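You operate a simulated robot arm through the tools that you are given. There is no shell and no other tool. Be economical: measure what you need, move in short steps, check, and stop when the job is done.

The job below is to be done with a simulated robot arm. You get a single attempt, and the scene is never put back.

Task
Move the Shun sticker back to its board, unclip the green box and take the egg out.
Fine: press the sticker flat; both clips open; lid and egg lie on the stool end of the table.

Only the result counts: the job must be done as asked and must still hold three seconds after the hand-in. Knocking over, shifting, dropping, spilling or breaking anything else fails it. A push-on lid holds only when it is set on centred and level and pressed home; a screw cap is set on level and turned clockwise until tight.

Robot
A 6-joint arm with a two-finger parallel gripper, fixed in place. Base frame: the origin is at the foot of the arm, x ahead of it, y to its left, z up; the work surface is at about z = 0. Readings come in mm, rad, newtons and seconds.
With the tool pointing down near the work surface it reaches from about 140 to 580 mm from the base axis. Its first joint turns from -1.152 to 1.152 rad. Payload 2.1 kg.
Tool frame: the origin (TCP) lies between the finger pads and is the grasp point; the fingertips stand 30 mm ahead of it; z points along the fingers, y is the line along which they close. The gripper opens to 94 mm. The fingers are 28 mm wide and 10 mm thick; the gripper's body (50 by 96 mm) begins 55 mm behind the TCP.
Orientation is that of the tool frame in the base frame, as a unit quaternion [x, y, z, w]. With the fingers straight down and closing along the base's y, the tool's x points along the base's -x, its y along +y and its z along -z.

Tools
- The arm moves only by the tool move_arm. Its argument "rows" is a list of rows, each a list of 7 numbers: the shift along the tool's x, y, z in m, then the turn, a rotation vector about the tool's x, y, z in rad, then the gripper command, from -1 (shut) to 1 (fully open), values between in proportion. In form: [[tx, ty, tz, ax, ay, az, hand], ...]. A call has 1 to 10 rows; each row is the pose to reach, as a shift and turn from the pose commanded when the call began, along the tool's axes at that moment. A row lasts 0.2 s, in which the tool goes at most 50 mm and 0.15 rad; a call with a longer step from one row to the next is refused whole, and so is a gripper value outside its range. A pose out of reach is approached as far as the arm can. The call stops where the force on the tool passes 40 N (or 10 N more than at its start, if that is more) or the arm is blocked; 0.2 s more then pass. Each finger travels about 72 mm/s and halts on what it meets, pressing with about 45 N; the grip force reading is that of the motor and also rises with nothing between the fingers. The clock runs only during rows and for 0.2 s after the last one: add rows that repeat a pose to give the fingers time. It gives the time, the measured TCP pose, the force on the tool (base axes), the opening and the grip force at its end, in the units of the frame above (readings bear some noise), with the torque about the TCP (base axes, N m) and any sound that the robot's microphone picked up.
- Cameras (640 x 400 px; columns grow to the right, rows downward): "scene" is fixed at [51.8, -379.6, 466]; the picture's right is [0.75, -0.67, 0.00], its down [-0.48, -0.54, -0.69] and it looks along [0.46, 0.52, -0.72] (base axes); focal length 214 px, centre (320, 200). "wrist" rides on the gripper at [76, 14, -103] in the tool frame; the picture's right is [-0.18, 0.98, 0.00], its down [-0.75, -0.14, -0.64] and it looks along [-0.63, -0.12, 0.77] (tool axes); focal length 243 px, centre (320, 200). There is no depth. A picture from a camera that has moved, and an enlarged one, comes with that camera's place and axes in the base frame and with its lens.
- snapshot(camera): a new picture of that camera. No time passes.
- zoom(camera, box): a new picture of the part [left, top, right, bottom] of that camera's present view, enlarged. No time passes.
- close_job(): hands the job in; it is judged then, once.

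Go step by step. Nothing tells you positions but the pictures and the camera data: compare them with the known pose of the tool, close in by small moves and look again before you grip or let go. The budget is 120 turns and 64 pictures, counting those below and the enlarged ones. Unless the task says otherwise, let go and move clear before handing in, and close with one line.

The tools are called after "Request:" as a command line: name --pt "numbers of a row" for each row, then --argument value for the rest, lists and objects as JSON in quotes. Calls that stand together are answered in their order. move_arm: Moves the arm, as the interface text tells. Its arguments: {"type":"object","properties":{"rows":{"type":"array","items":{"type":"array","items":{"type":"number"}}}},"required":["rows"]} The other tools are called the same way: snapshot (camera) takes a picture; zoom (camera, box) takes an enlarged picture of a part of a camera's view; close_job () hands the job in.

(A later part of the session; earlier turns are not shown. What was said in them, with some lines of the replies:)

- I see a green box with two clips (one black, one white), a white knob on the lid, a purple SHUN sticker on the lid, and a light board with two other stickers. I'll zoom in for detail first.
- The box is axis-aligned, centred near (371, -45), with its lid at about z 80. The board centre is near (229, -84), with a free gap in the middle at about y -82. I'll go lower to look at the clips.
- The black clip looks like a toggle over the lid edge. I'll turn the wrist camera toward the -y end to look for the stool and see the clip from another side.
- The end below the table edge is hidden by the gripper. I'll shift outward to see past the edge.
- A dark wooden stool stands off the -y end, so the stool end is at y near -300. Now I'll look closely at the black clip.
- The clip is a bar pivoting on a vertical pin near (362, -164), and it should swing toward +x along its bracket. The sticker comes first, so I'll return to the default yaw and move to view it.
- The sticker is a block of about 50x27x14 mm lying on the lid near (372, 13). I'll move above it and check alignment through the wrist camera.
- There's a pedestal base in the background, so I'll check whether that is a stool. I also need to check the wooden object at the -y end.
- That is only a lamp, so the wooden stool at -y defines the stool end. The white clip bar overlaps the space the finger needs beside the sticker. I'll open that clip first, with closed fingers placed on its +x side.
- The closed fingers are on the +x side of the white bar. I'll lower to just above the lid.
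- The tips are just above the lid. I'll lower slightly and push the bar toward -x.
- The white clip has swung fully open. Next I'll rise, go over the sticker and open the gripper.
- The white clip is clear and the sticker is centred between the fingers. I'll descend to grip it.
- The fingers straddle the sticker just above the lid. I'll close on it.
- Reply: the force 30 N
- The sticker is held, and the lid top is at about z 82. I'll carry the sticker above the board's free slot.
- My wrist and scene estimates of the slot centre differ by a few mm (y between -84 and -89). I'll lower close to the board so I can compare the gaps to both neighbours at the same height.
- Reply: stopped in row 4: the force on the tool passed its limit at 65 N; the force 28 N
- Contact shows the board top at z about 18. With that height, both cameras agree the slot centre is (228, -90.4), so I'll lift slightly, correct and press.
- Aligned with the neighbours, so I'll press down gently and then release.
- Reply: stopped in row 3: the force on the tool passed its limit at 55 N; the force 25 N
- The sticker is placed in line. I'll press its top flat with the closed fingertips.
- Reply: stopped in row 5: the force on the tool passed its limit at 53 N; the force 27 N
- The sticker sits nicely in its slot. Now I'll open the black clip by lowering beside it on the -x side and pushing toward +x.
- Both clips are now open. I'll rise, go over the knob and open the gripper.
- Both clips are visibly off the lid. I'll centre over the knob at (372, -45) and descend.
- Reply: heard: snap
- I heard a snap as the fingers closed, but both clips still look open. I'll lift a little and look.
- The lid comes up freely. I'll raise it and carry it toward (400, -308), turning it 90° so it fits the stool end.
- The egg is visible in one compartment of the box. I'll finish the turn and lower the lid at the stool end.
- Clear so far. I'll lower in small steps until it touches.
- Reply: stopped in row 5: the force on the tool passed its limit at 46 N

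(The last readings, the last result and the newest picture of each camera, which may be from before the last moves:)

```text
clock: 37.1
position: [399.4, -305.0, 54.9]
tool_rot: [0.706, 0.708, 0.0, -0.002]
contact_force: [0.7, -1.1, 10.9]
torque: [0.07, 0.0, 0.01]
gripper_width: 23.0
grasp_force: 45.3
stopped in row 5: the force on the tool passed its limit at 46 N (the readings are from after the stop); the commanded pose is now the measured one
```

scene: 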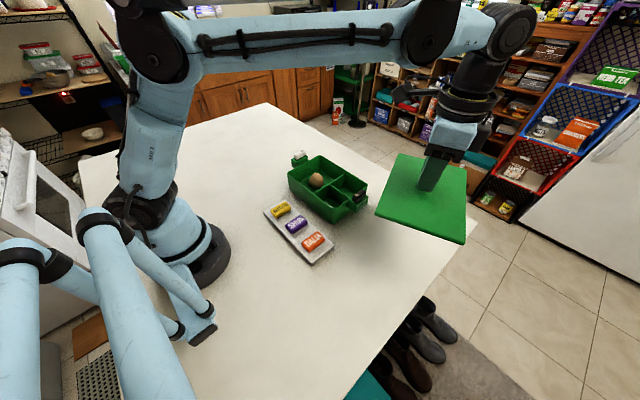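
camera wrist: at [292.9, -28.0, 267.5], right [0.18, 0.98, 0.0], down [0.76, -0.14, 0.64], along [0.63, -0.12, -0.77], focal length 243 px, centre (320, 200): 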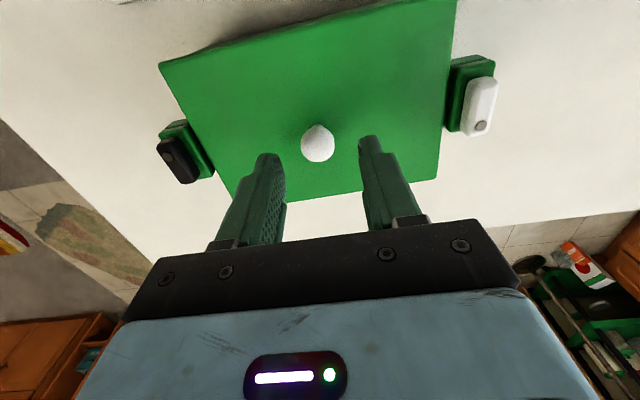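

The lid is resting on the table. I'll release it and rise.

Request:
move_arm --pt "0 0 0 0 0 0 -0.2" --pt "0 0 0 0 0 0 0" --pt "0 0 0 0 0 0 0" --pt "0 0 -0.03 0 0 0 0" --pt "0 0 -0.08 0 0 0 0" --pt "0 0 -0.13 0 0 0 0" --pt "0 0 -0.17 0 0 0 0"

Request:
snapshot --camera "scene"

```text
clock: 38.7
position: [399.7, -305.4, 224.3]
tool_rot: [0.707, 0.708, 0.0, -0.002]
contact_force: [0.4, 0.3, -0.3]
torque: [-0.01, 0.05, 0.02]
gripper_width: 47.0
grasp_force: 0.0
```

```text
23 pictures are left
```

scene: 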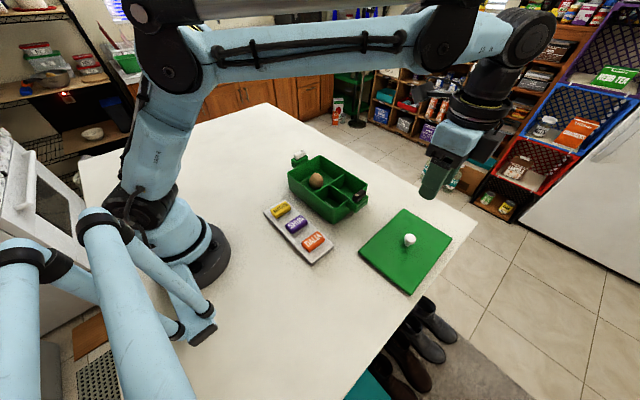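

The lid lies flat at the stool end. Now I'll look at the egg in the box.

Request:
zoom --camera "scene" --box '[280, 140, 376, 220]'

Request:
move_arm --pt "0.03 -0.012 0 0 0 -0.15 0" --pt "0.06 -0.024 0 0 0 -0.3 0" --pt "0.09 -0.036 0 0 0 -0.45 0" --pt "0.12 -0.048 0 0 0 -0.6 0" --pt "0.15 -0.06 0 0 0 -0.75 0" --pt "0.18 -0.072 0 0 0 -0.9 0" --pt "0.21 -0.084 0 0 0 -1.05 0" --pt "0.24 -0.096 0 0 0 -1.2 0" --pt "0.27 -0.108 0 0 0 -1.35 0" --pt "0.3 -0.11 0 0 0 -1.5 0"

Request:
snapshot --camera "wrist"

```text
5.00 times, centred on (328, 180) of scene
camera zoom: at [51.8, -379.6, 466.0], right [0.75, -0.67, 0.0], down [-0.48, -0.54, -0.69], along [0.46, 0.52, -0.72], focal length 1072 px, centre (280, 300)
```

zoom: 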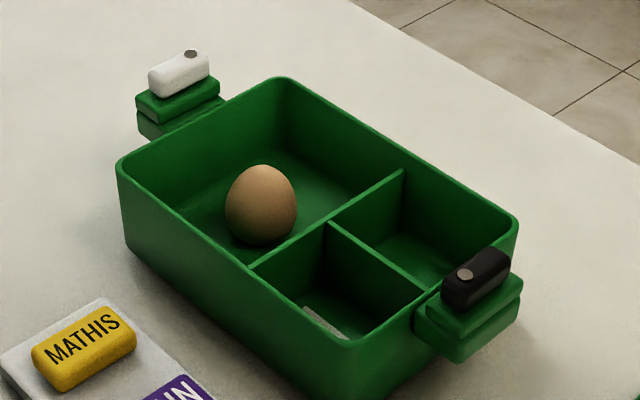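

```text
clock: 40.9
position: [288.5, -6.5, 224.7]
tool_rot: [0.033, 0.999, 0.001, -0.002]
contact_force: [-0.1, -0.3, 0.3]
torque: [0.04, 0.0, -0.02]
gripper_width: 47.0
grasp_force: 0.2
```

```text
21 pictures are left
camera wrist: at [213.6, 12.9, 327.0], right [0.25, 0.97, 0.0], down [0.74, -0.19, 0.64], along [0.62, -0.16, -0.77], focal length 243 px, centre (320, 200)
```

wrist: 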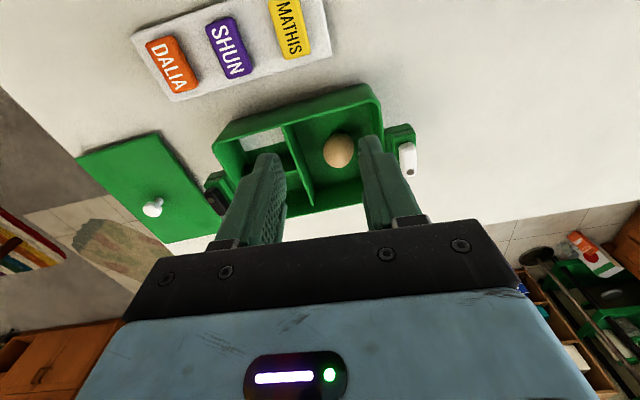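

The egg stands in the large compartment near (372, -2), with its centre at about z 35. I'll move above it and straighten the yaw.

Request:
move_arm --pt "-0.04 0.005 0 0 0 -0.066 0.15" --pt "-0.083 0.01 0.02 0 0 -0.066 0.15" --pt "-0.083 0.01 0.06 0 0 -0.066 0.15" --pt "-0.083 0.01 0.09 0 0 -0.066 0.15" --pt "-0.083 0.01 0.09 0 0 -0.066 0.15"

Request:
snapshot --camera "wrist"

```text
clock: 42.1
position: [372.2, -2.7, 134.7]
tool_rot: [0.002, 1.0, 0.001, -0.002]
contact_force: [1.1, -0.6, 0.0]
torque: [-0.01, -0.02, -0.02]
gripper_width: 54.0
grasp_force: 0.0
```

```text
20 pictures are left
camera wrist: at [295.6, 11.8, 237.2], right [0.19, 0.98, 0.0], down [0.76, -0.14, 0.64], along [0.63, -0.12, -0.77], focal length 243 px, centre (320, 200)
```

wrist: 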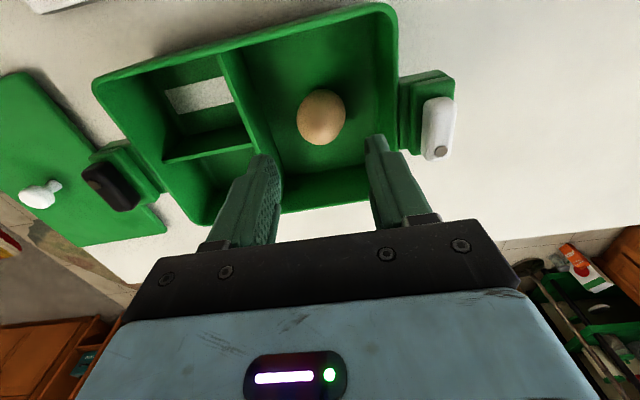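

The egg is centred between the fingers, with clearance to the divider and wall. I'll lower around it.

Request:
move_arm --pt "0 0 0.025 0 0 0 0.15" --pt "0 0 0.05 0 0 0 0.15" --pt "0 0 0.075 0 0 0 0.15" --pt "0 0 0.092 0 0 0 0.15" --pt "0 0 0.092 0 0 0 0.15"

Request:
snapshot --camera "wrist"

Request:
zoom --camera "scene" --box '[280, 130, 376, 210]'

```text
clock: 43.3
position: [371.0, -2.2, 44.3]
tool_rot: [0.002, 1.0, 0.001, -0.002]
contact_force: [0.3, -0.4, -0.3]
torque: [0.02, 0.02, -0.01]
gripper_width: 54.2
grasp_force: 0.1
```

```text
19 pictures are left
camera wrist: at [295.5, 12.6, 146.3], right [0.19, 0.98, 0.0], down [0.76, -0.15, 0.64], along [0.63, -0.12, -0.77], focal length 243 px, centre (320, 200)
```

wrist: 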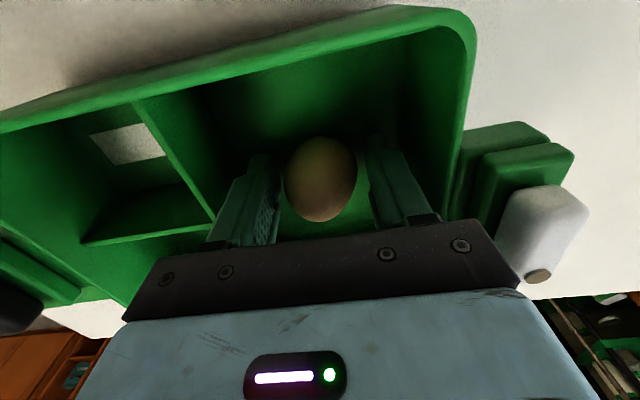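

```text
5.00 times, centred on (328, 170) of scene
camera zoom: at [51.8, -379.6, 466.0], right [0.75, -0.67, 0.0], down [-0.48, -0.54, -0.69], along [0.46, 0.52, -0.72], focal length 1072 px, centre (280, 350)
```

zoom: 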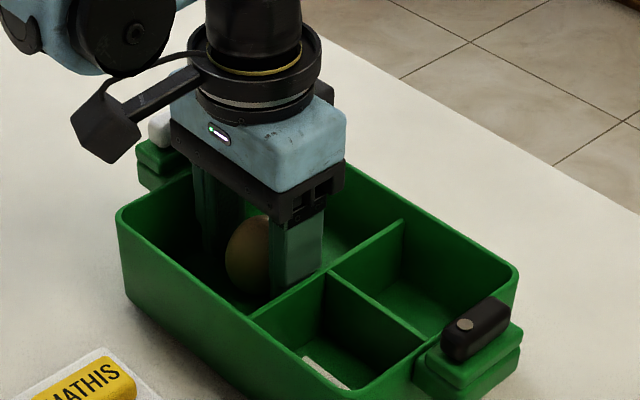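

The egg sits squarely between the pads. I'll close gradually while watching the grip force so I don't crush it.

Request:
move_arm --pt "0 0 0.002 0 0 0 -0.05" --pt "0 0 0.002 0 0 0 -0.1" --pt "0 0 0.002 0 0 0 -0.1"

Request:
move_arm --pt "0 0 0 0 0 0 -0.12" --pt "0 0 0 0 0 0 -0.14" --pt "0 0 0 0 0 0 -0.14"

```text
clock: 44.1
position: [372.4, -3.0, 42.5]
tool_rot: [0.002, 1.0, 0.002, -0.001]
contact_force: [-0.7, 0.3, -0.3]
torque: [0.01, 0.02, -0.01]
gripper_width: 43.1
grasp_force: 1.2
```

```text
clock: 44.9
position: [370.7, -1.8, 41.4]
tool_rot: [0.002, 1.0, 0.001, -0.002]
contact_force: [0.1, -0.6, -0.3]
torque: [0.0, 0.02, -0.01]
gripper_width: 41.6
grasp_force: 44.8
```

The grip is firm at 41.6 mm and I heard no crack. I'll lift the egg straight out and inspect it.

Request:
move_arm --pt "0 0 -0.01 0 0 0 -0.14" --pt "0 0 -0.03 0 0 0 -0.14" --pt "0 0 -0.06 0 0 0 -0.14" --pt "0 0 -0.09 0 0 0 -0.14" --pt "0 0 -0.12 0 0 0 -0.14" --pt "0 0 -0.14 0 0 0 -0.14"

Request:
zoom --camera "scene" --box '[280, 90, 376, 200]'

Request:
zoom --camera "wrist" --box '[200, 80, 440, 260]'

```text
clock: 46.3
position: [373.2, -1.9, 181.5]
tool_rot: [0.001, 1.0, 0.001, -0.002]
contact_force: [0.4, 0.1, -0.4]
torque: [0.02, 0.0, -0.01]
gripper_width: 41.7
grasp_force: 45.1
```

```text
3.64 times, centred on (328, 145) of scene
camera zoom: at [51.8, -379.6, 466.0], right [0.75, -0.67, 0.0], down [-0.48, -0.54, -0.69], along [0.46, 0.52, -0.72], focal length 780 px, centre (291, 400)
```

zoom: 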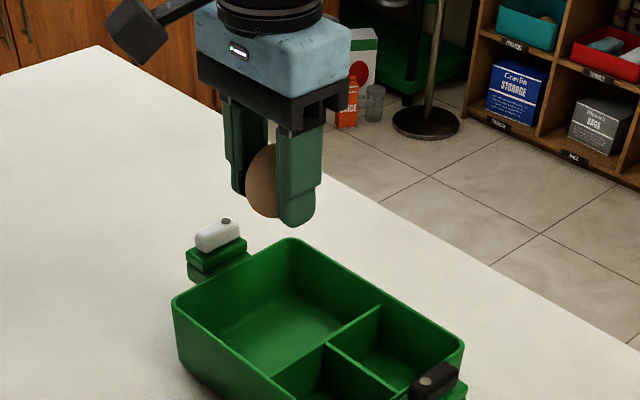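

```text
2.22 times, centred on (320, 170) of wrist
camera zoom: at [296.6, 12.7, 284.3], right [0.19, 0.98, 0.0], down [0.76, -0.14, 0.64], along [0.63, -0.12, -0.77], focal length 539 px, centre (320, 267)
```

zoom: 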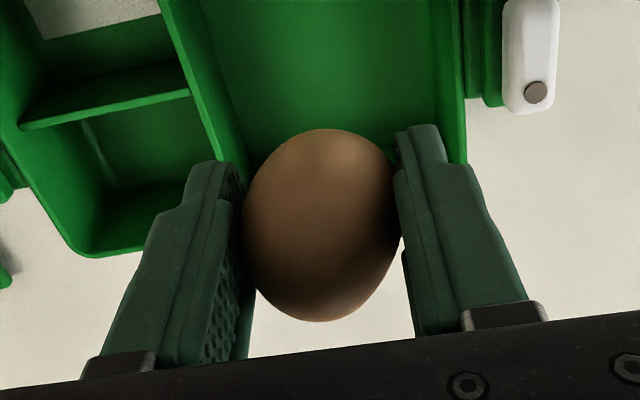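

The egg is held upright. I'll carry it to a free spot at the stool end, near (220, -305).

Request:
move_arm --pt "0.008 -0.015 0 0 0 0 -0.14" --pt "0.025 -0.05 0 0 0 0 -0.14" --pt "0.043 -0.085 0 0 0 0 -0.14" --pt "0.061 -0.12 0 0 0 0 -0.14" --pt "0.079 -0.155 0 0 0 0 -0.14" --pt "0.097 -0.19 0 0 0 0 -0.14" --pt "0.115 -0.225 0 0 0 0 -0.14" --pt "0.132 -0.26 0 0 0 0 -0.14" --pt "0.147 -0.29 0 0 0 0 -0.14" --pt "0.153 -0.303 0 0 0 0 -0.14"

Request:
move_arm --pt "0 0 0.03 0 0 0 -0.14" --pt "0 0 0.06 0 0 0 -0.14" --pt "0 0 0.09 0 0 0 -0.14" --pt "0 0 0.12 0 0 0 -0.14" --pt "0 0 0.135 0 0 0 -0.14" --pt "0 0 0.138 0 0 0 -0.14" --pt "0 0 0.138 0 0 0 -0.14"

Request:
zoom --camera "scene" --box '[300, 190, 428, 300]'

```text
clock: 48.5
position: [219.0, -303.5, 180.8]
tool_rot: [0.002, 1.0, 0.001, -0.002]
contact_force: [-0.4, 0.9, -1.1]
torque: [0.04, 0.0, 0.0]
gripper_width: 41.7
grasp_force: 37.7
```

```text
clock: 50.1
position: [218.6, -302.9, 43.9]
tool_rot: [0.002, 1.0, 0.0, -0.001]
contact_force: [0.2, 1.8, 0.0]
torque: [-0.02, 0.01, 0.0]
gripper_width: 41.7
grasp_force: 25.3
```

```text
3.64 times, centred on (364, 245) of scene
camera zoom: at [51.8, -379.6, 466.0], right [0.75, -0.67, 0.0], down [-0.48, -0.54, -0.69], along [0.46, 0.52, -0.72], focal length 780 px, centre (160, 36)
```

zoom: 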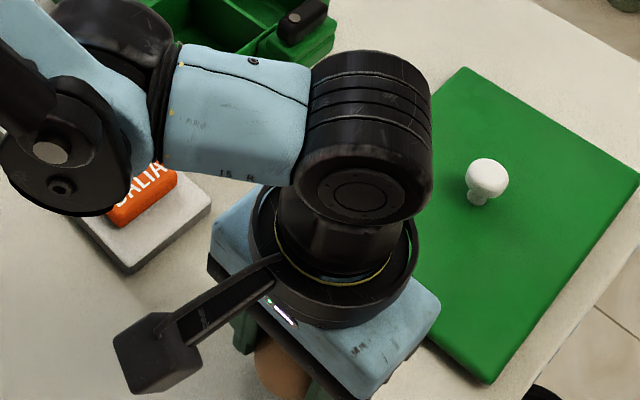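

Close to the table now. I'll lower in tiny steps, watching the force.

Request:
move_arm --pt "0 0 0.001 0 0 0 -0.14" --pt "0 0 0.002 0 0 0 -0.14" --pt "0 0 0.003 0 0 0 -0.14" --pt "0 0 0.004 0 0 0 -0.14"

```text
clock: 51.1
position: [216.8, -304.3, 39.1]
tool_rot: [0.001, 1.0, 0.001, -0.002]
contact_force: [-0.6, -0.2, -0.6]
torque: [-0.02, 0.02, -0.01]
gripper_width: 41.7
grasp_force: 1.1
```

Request:
move_arm --pt "0 0 0.001 0 0 0 -0.15" --pt "0 0 0.002 0 0 0 -0.15"

Request:
snapshot --camera "wrist"

```text
clock: 51.7
position: [217.2, -304.3, 37.1]
tool_rot: [0.002, 1.0, 0.001, -0.002]
contact_force: [-0.4, 0.5, -0.2]
torque: [0.03, 0.04, 0.01]
gripper_width: 41.4
grasp_force: 45.7
```

```text
14 pictures are left
camera wrist: at [141.0, -289.1, 139.2], right [0.19, 0.98, 0.0], down [0.76, -0.14, 0.64], along [0.63, -0.12, -0.77], focal length 243 px, centre (320, 200)
```

wrist: 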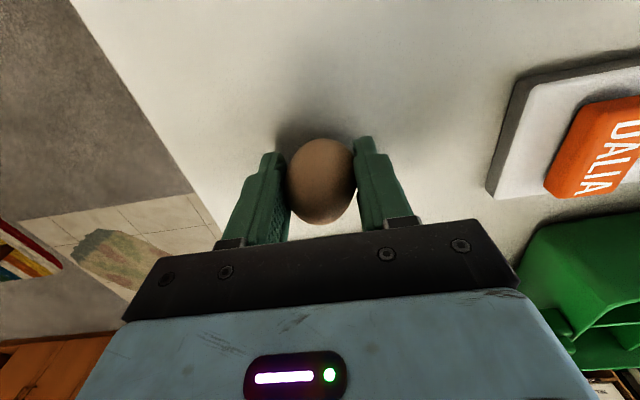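

Still no contact. I'll continue down in 1 mm steps.

Request:
move_arm --pt "0 0 0.0007 0 0 0 -0.15" --pt "0 0 0.0014 0 0 0 -0.15" --pt "0 0 0.0014 0 0 0 -0.15"

```text
clock: 52.5
position: [216.5, -303.8, 35.2]
tool_rot: [0.002, 1.0, 0.001, -0.002]
contact_force: [0.7, -0.1, -0.3]
torque: [0.01, 0.02, -0.01]
gripper_width: 41.2
grasp_force: 44.7
```

Request:
move_arm --pt "0 0 0.0007 0 0 0 -0.14" --pt "0 0 0.0014 0 0 0 -0.14" --pt "0 0 0.0014 0 0 0 -0.14"

Request:
zoom --camera "wrist" --box '[220, 90, 420, 240]'

```text
clock: 53.3
position: [217.5, -305.1, 33.9]
tool_rot: [0.002, 1.0, 0.001, -0.001]
contact_force: [-0.3, -0.4, 1.1]
torque: [-0.01, 0.0, 0.0]
gripper_width: 41.9
grasp_force: 1.3
```

```text
2.67 times, centred on (320, 165) of wrist
camera zoom: at [140.6, -289.4, 136.8], right [0.19, 0.98, 0.0], down [0.76, -0.15, 0.64], along [0.63, -0.12, -0.77], focal length 647 px, centre (320, 293)
```

zoom: 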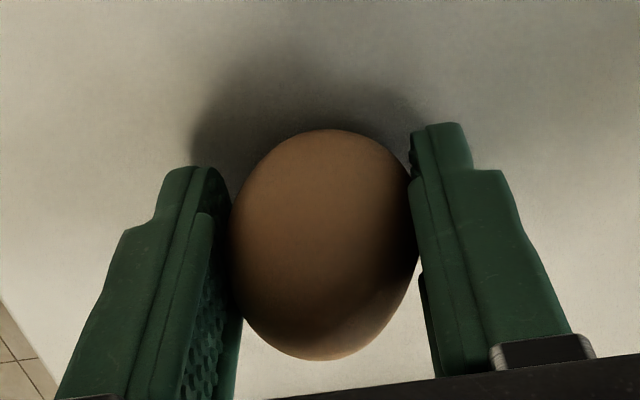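

Request:
move_arm --pt "0 0 0.0006 0 0 0 -0.14" --pt "0 0 0.0012 0 0 0 -0.14" --pt "0 0 0.0012 0 0 0 -0.14"

```text
clock: 54.1
position: [217.3, -304.3, 33.9]
tool_rot: [0.001, 1.0, 0.001, -0.002]
contact_force: [0.5, -1.3, 2.0]
torque: [-0.01, 0.0, -0.02]
gripper_width: 42.2
grasp_force: 6.8
```

The force is rising slightly, so the egg is touching the table. I'll open slowly.

Request:
move_arm --pt "0 0 0 0 0 0 -0.09" --pt "0 0 0 0 0 0 -0.07" --pt "0 0 0 0 0 0 -0.04" --pt "0 0 0 0 0 0 0" --pt "0 0 0 0 0 0 0"

Request:
zoom --camera "wrist" --box '[220, 90, 420, 240]'

```text
clock: 55.3
position: [217.9, -304.6, 32.9]
tool_rot: [0.002, 1.0, 0.002, -0.002]
contact_force: [0.0, -0.4, 0.0]
torque: [0.03, -0.02, -0.02]
gripper_width: 47.1
grasp_force: 0.1
```

```text
2.67 times, centred on (320, 165) of wrist
camera zoom: at [140.7, -289.5, 135.3], right [0.19, 0.98, 0.0], down [0.76, -0.15, 0.64], along [0.63, -0.12, -0.77], focal length 647 px, centre (320, 293)
```

zoom: 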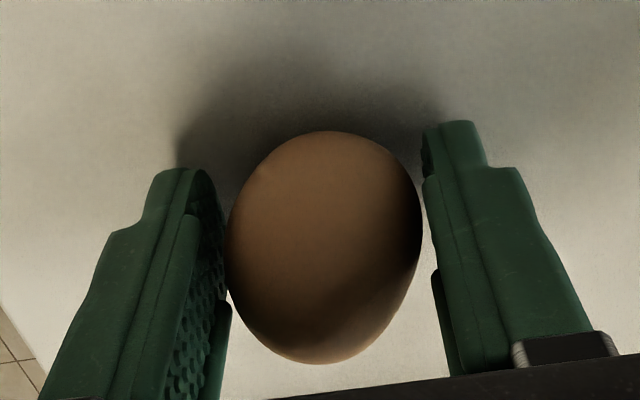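

The egg stands steady. I'll open further and rise straight up, clear of it.

Request:
move_arm --pt "0 0 0 0 0 0 0.15" --pt "0 0 0 0 0 0 0.3" --pt "0 0 0 0 0 0 0.3" --pt "0 0 -0.02 0 0 0 0.3" --pt "0 0 -0.05 0 0 0 0.3" --pt "0 0 -0.09 0 0 0 0.3" --pt "0 0 -0.13 0 0 0 0.3" --pt "0 0 -0.17 0 0 0 0.3"

Request:
snapshot --camera "wrist"

```text
clock: 57.1
position: [218.3, -303.1, 204.8]
tool_rot: [0.002, 1.0, 0.002, -0.002]
contact_force: [0.0, 0.0, -0.1]
torque: [0.02, -0.02, 0.02]
gripper_width: 61.1
grasp_force: 0.0
```

```text
11 pictures are left
camera wrist: at [141.7, -289.2, 306.3], right [0.19, 0.98, 0.0], down [0.76, -0.15, 0.64], along [0.63, -0.12, -0.77], focal length 243 px, centre (320, 200)
```

wrist: 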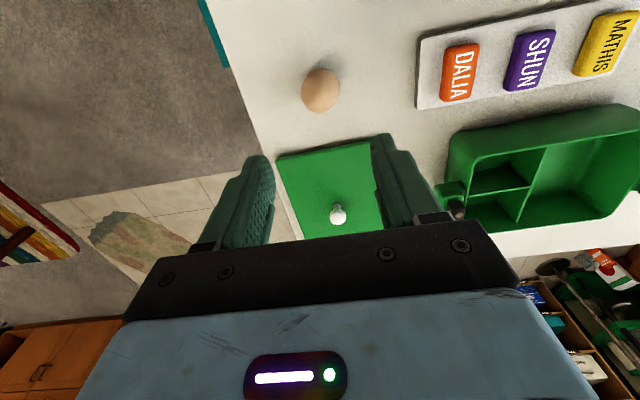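

The egg is free and steady. I'll move the arm clear and do a final check.

Request:
move_arm --pt "0 0 -0.04 0 0 0 0.3" --pt "0 0.04 -0.07 0 0 0 0.3" --pt "-0.02 0.085 -0.08 0 0 0 0.3" --pt "-0.04 0.13 -0.08 0 0 0 0.3" --pt "-0.06 0.175 -0.08 0 0 0 0.3" --pt "-0.08 0.22 -0.08 0 0 0 0.3" --pt "-0.09 0.26 -0.08 0 0 0 0.3" --pt "-0.09 0.3 -0.08 0 0 0 0.3" --pt "-0.09 0.34 -0.08 0 0 0 0.3"

Request:
snapshot --camera "scene"

Request:
zoom --camera "scene" --box '[250, 130, 460, 300]'

```text
refused: row 3 steps farther than a row can; nothing moved
```

```text
10 pictures are left
```

scene: 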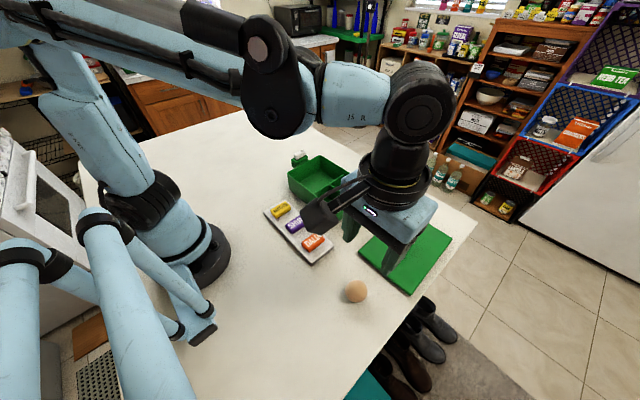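

```text
2.35 times, centred on (355, 215) of scene
camera zoom: at [51.8, -379.6, 466.0], right [0.75, -0.67, 0.0], down [-0.48, -0.54, -0.69], along [0.46, 0.52, -0.72], focal length 505 px, centre (238, 165)
```

zoom: 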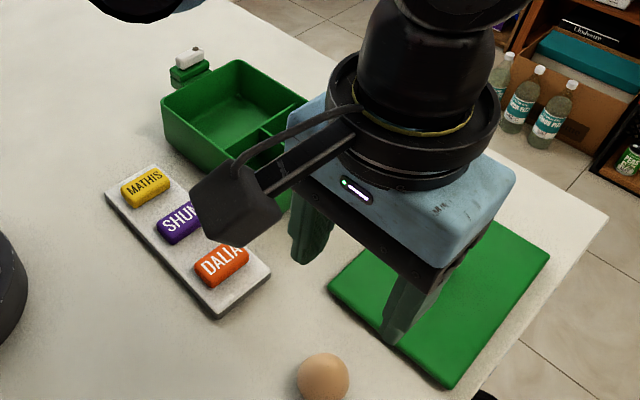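

One row stepped too far, so the call was refused. I'll repeat it with smaller steps.

Request:
move_arm --pt "0 0 -0.04 0 0 0 0.3" --pt "0 0.03 -0.06 0 0 0 0.3" --pt "-0.01 0.07 -0.07 0 0 0 0.3" --pt "-0.02 0.11 -0.08 0 0 0 0.3" --pt "-0.03 0.15 -0.08 0 0 0 0.3" --pt "-0.04 0.19 -0.08 0 0 0 0.3" --pt "-0.05 0.23 -0.08 0 0 0 0.3" --pt "-0.06 0.27 -0.08 0 0 0 0.3" --pt "-0.06 0.31 -0.08 0 0 0 0.3" --pt "-0.06 0.35 -0.08 0 0 0 0.3"

Request:
zoom --camera "scene" --box '[250, 130, 460, 310]'

```text
clock: 59.3
position: [281.2, 46.0, 282.9]
tool_rot: [0.003, 1.0, 0.0, -0.001]
contact_force: [-0.5, 0.1, 0.3]
torque: [0.01, 0.01, -0.01]
gripper_width: 61.3
grasp_force: 0.1
```

```text
2.22 times, centred on (355, 220) of scene
camera zoom: at [51.8, -379.7, 466.0], right [0.75, -0.67, 0.0], down [-0.48, -0.54, -0.69], along [0.46, 0.52, -0.72], focal length 477 px, centre (242, 156)
```

zoom: 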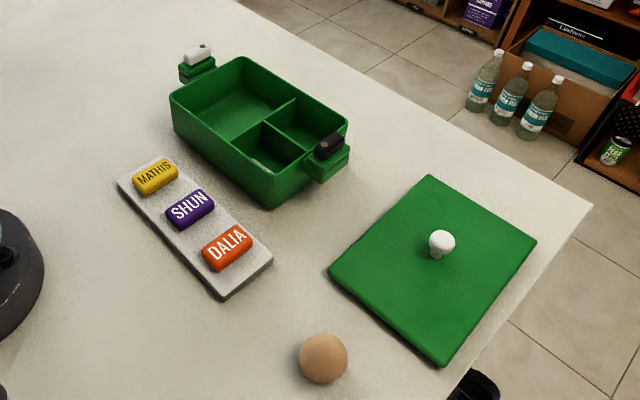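

The sticker is on its board, both clips are open, and the lid and egg rest at the stool end with the arm clear.

Request:
close_job

```text
The job is handed in.
```

I put the Shun sticker back on its board and pressed it flat, opened both clips, and set the lid and the unbroken egg at the stool end of the table.
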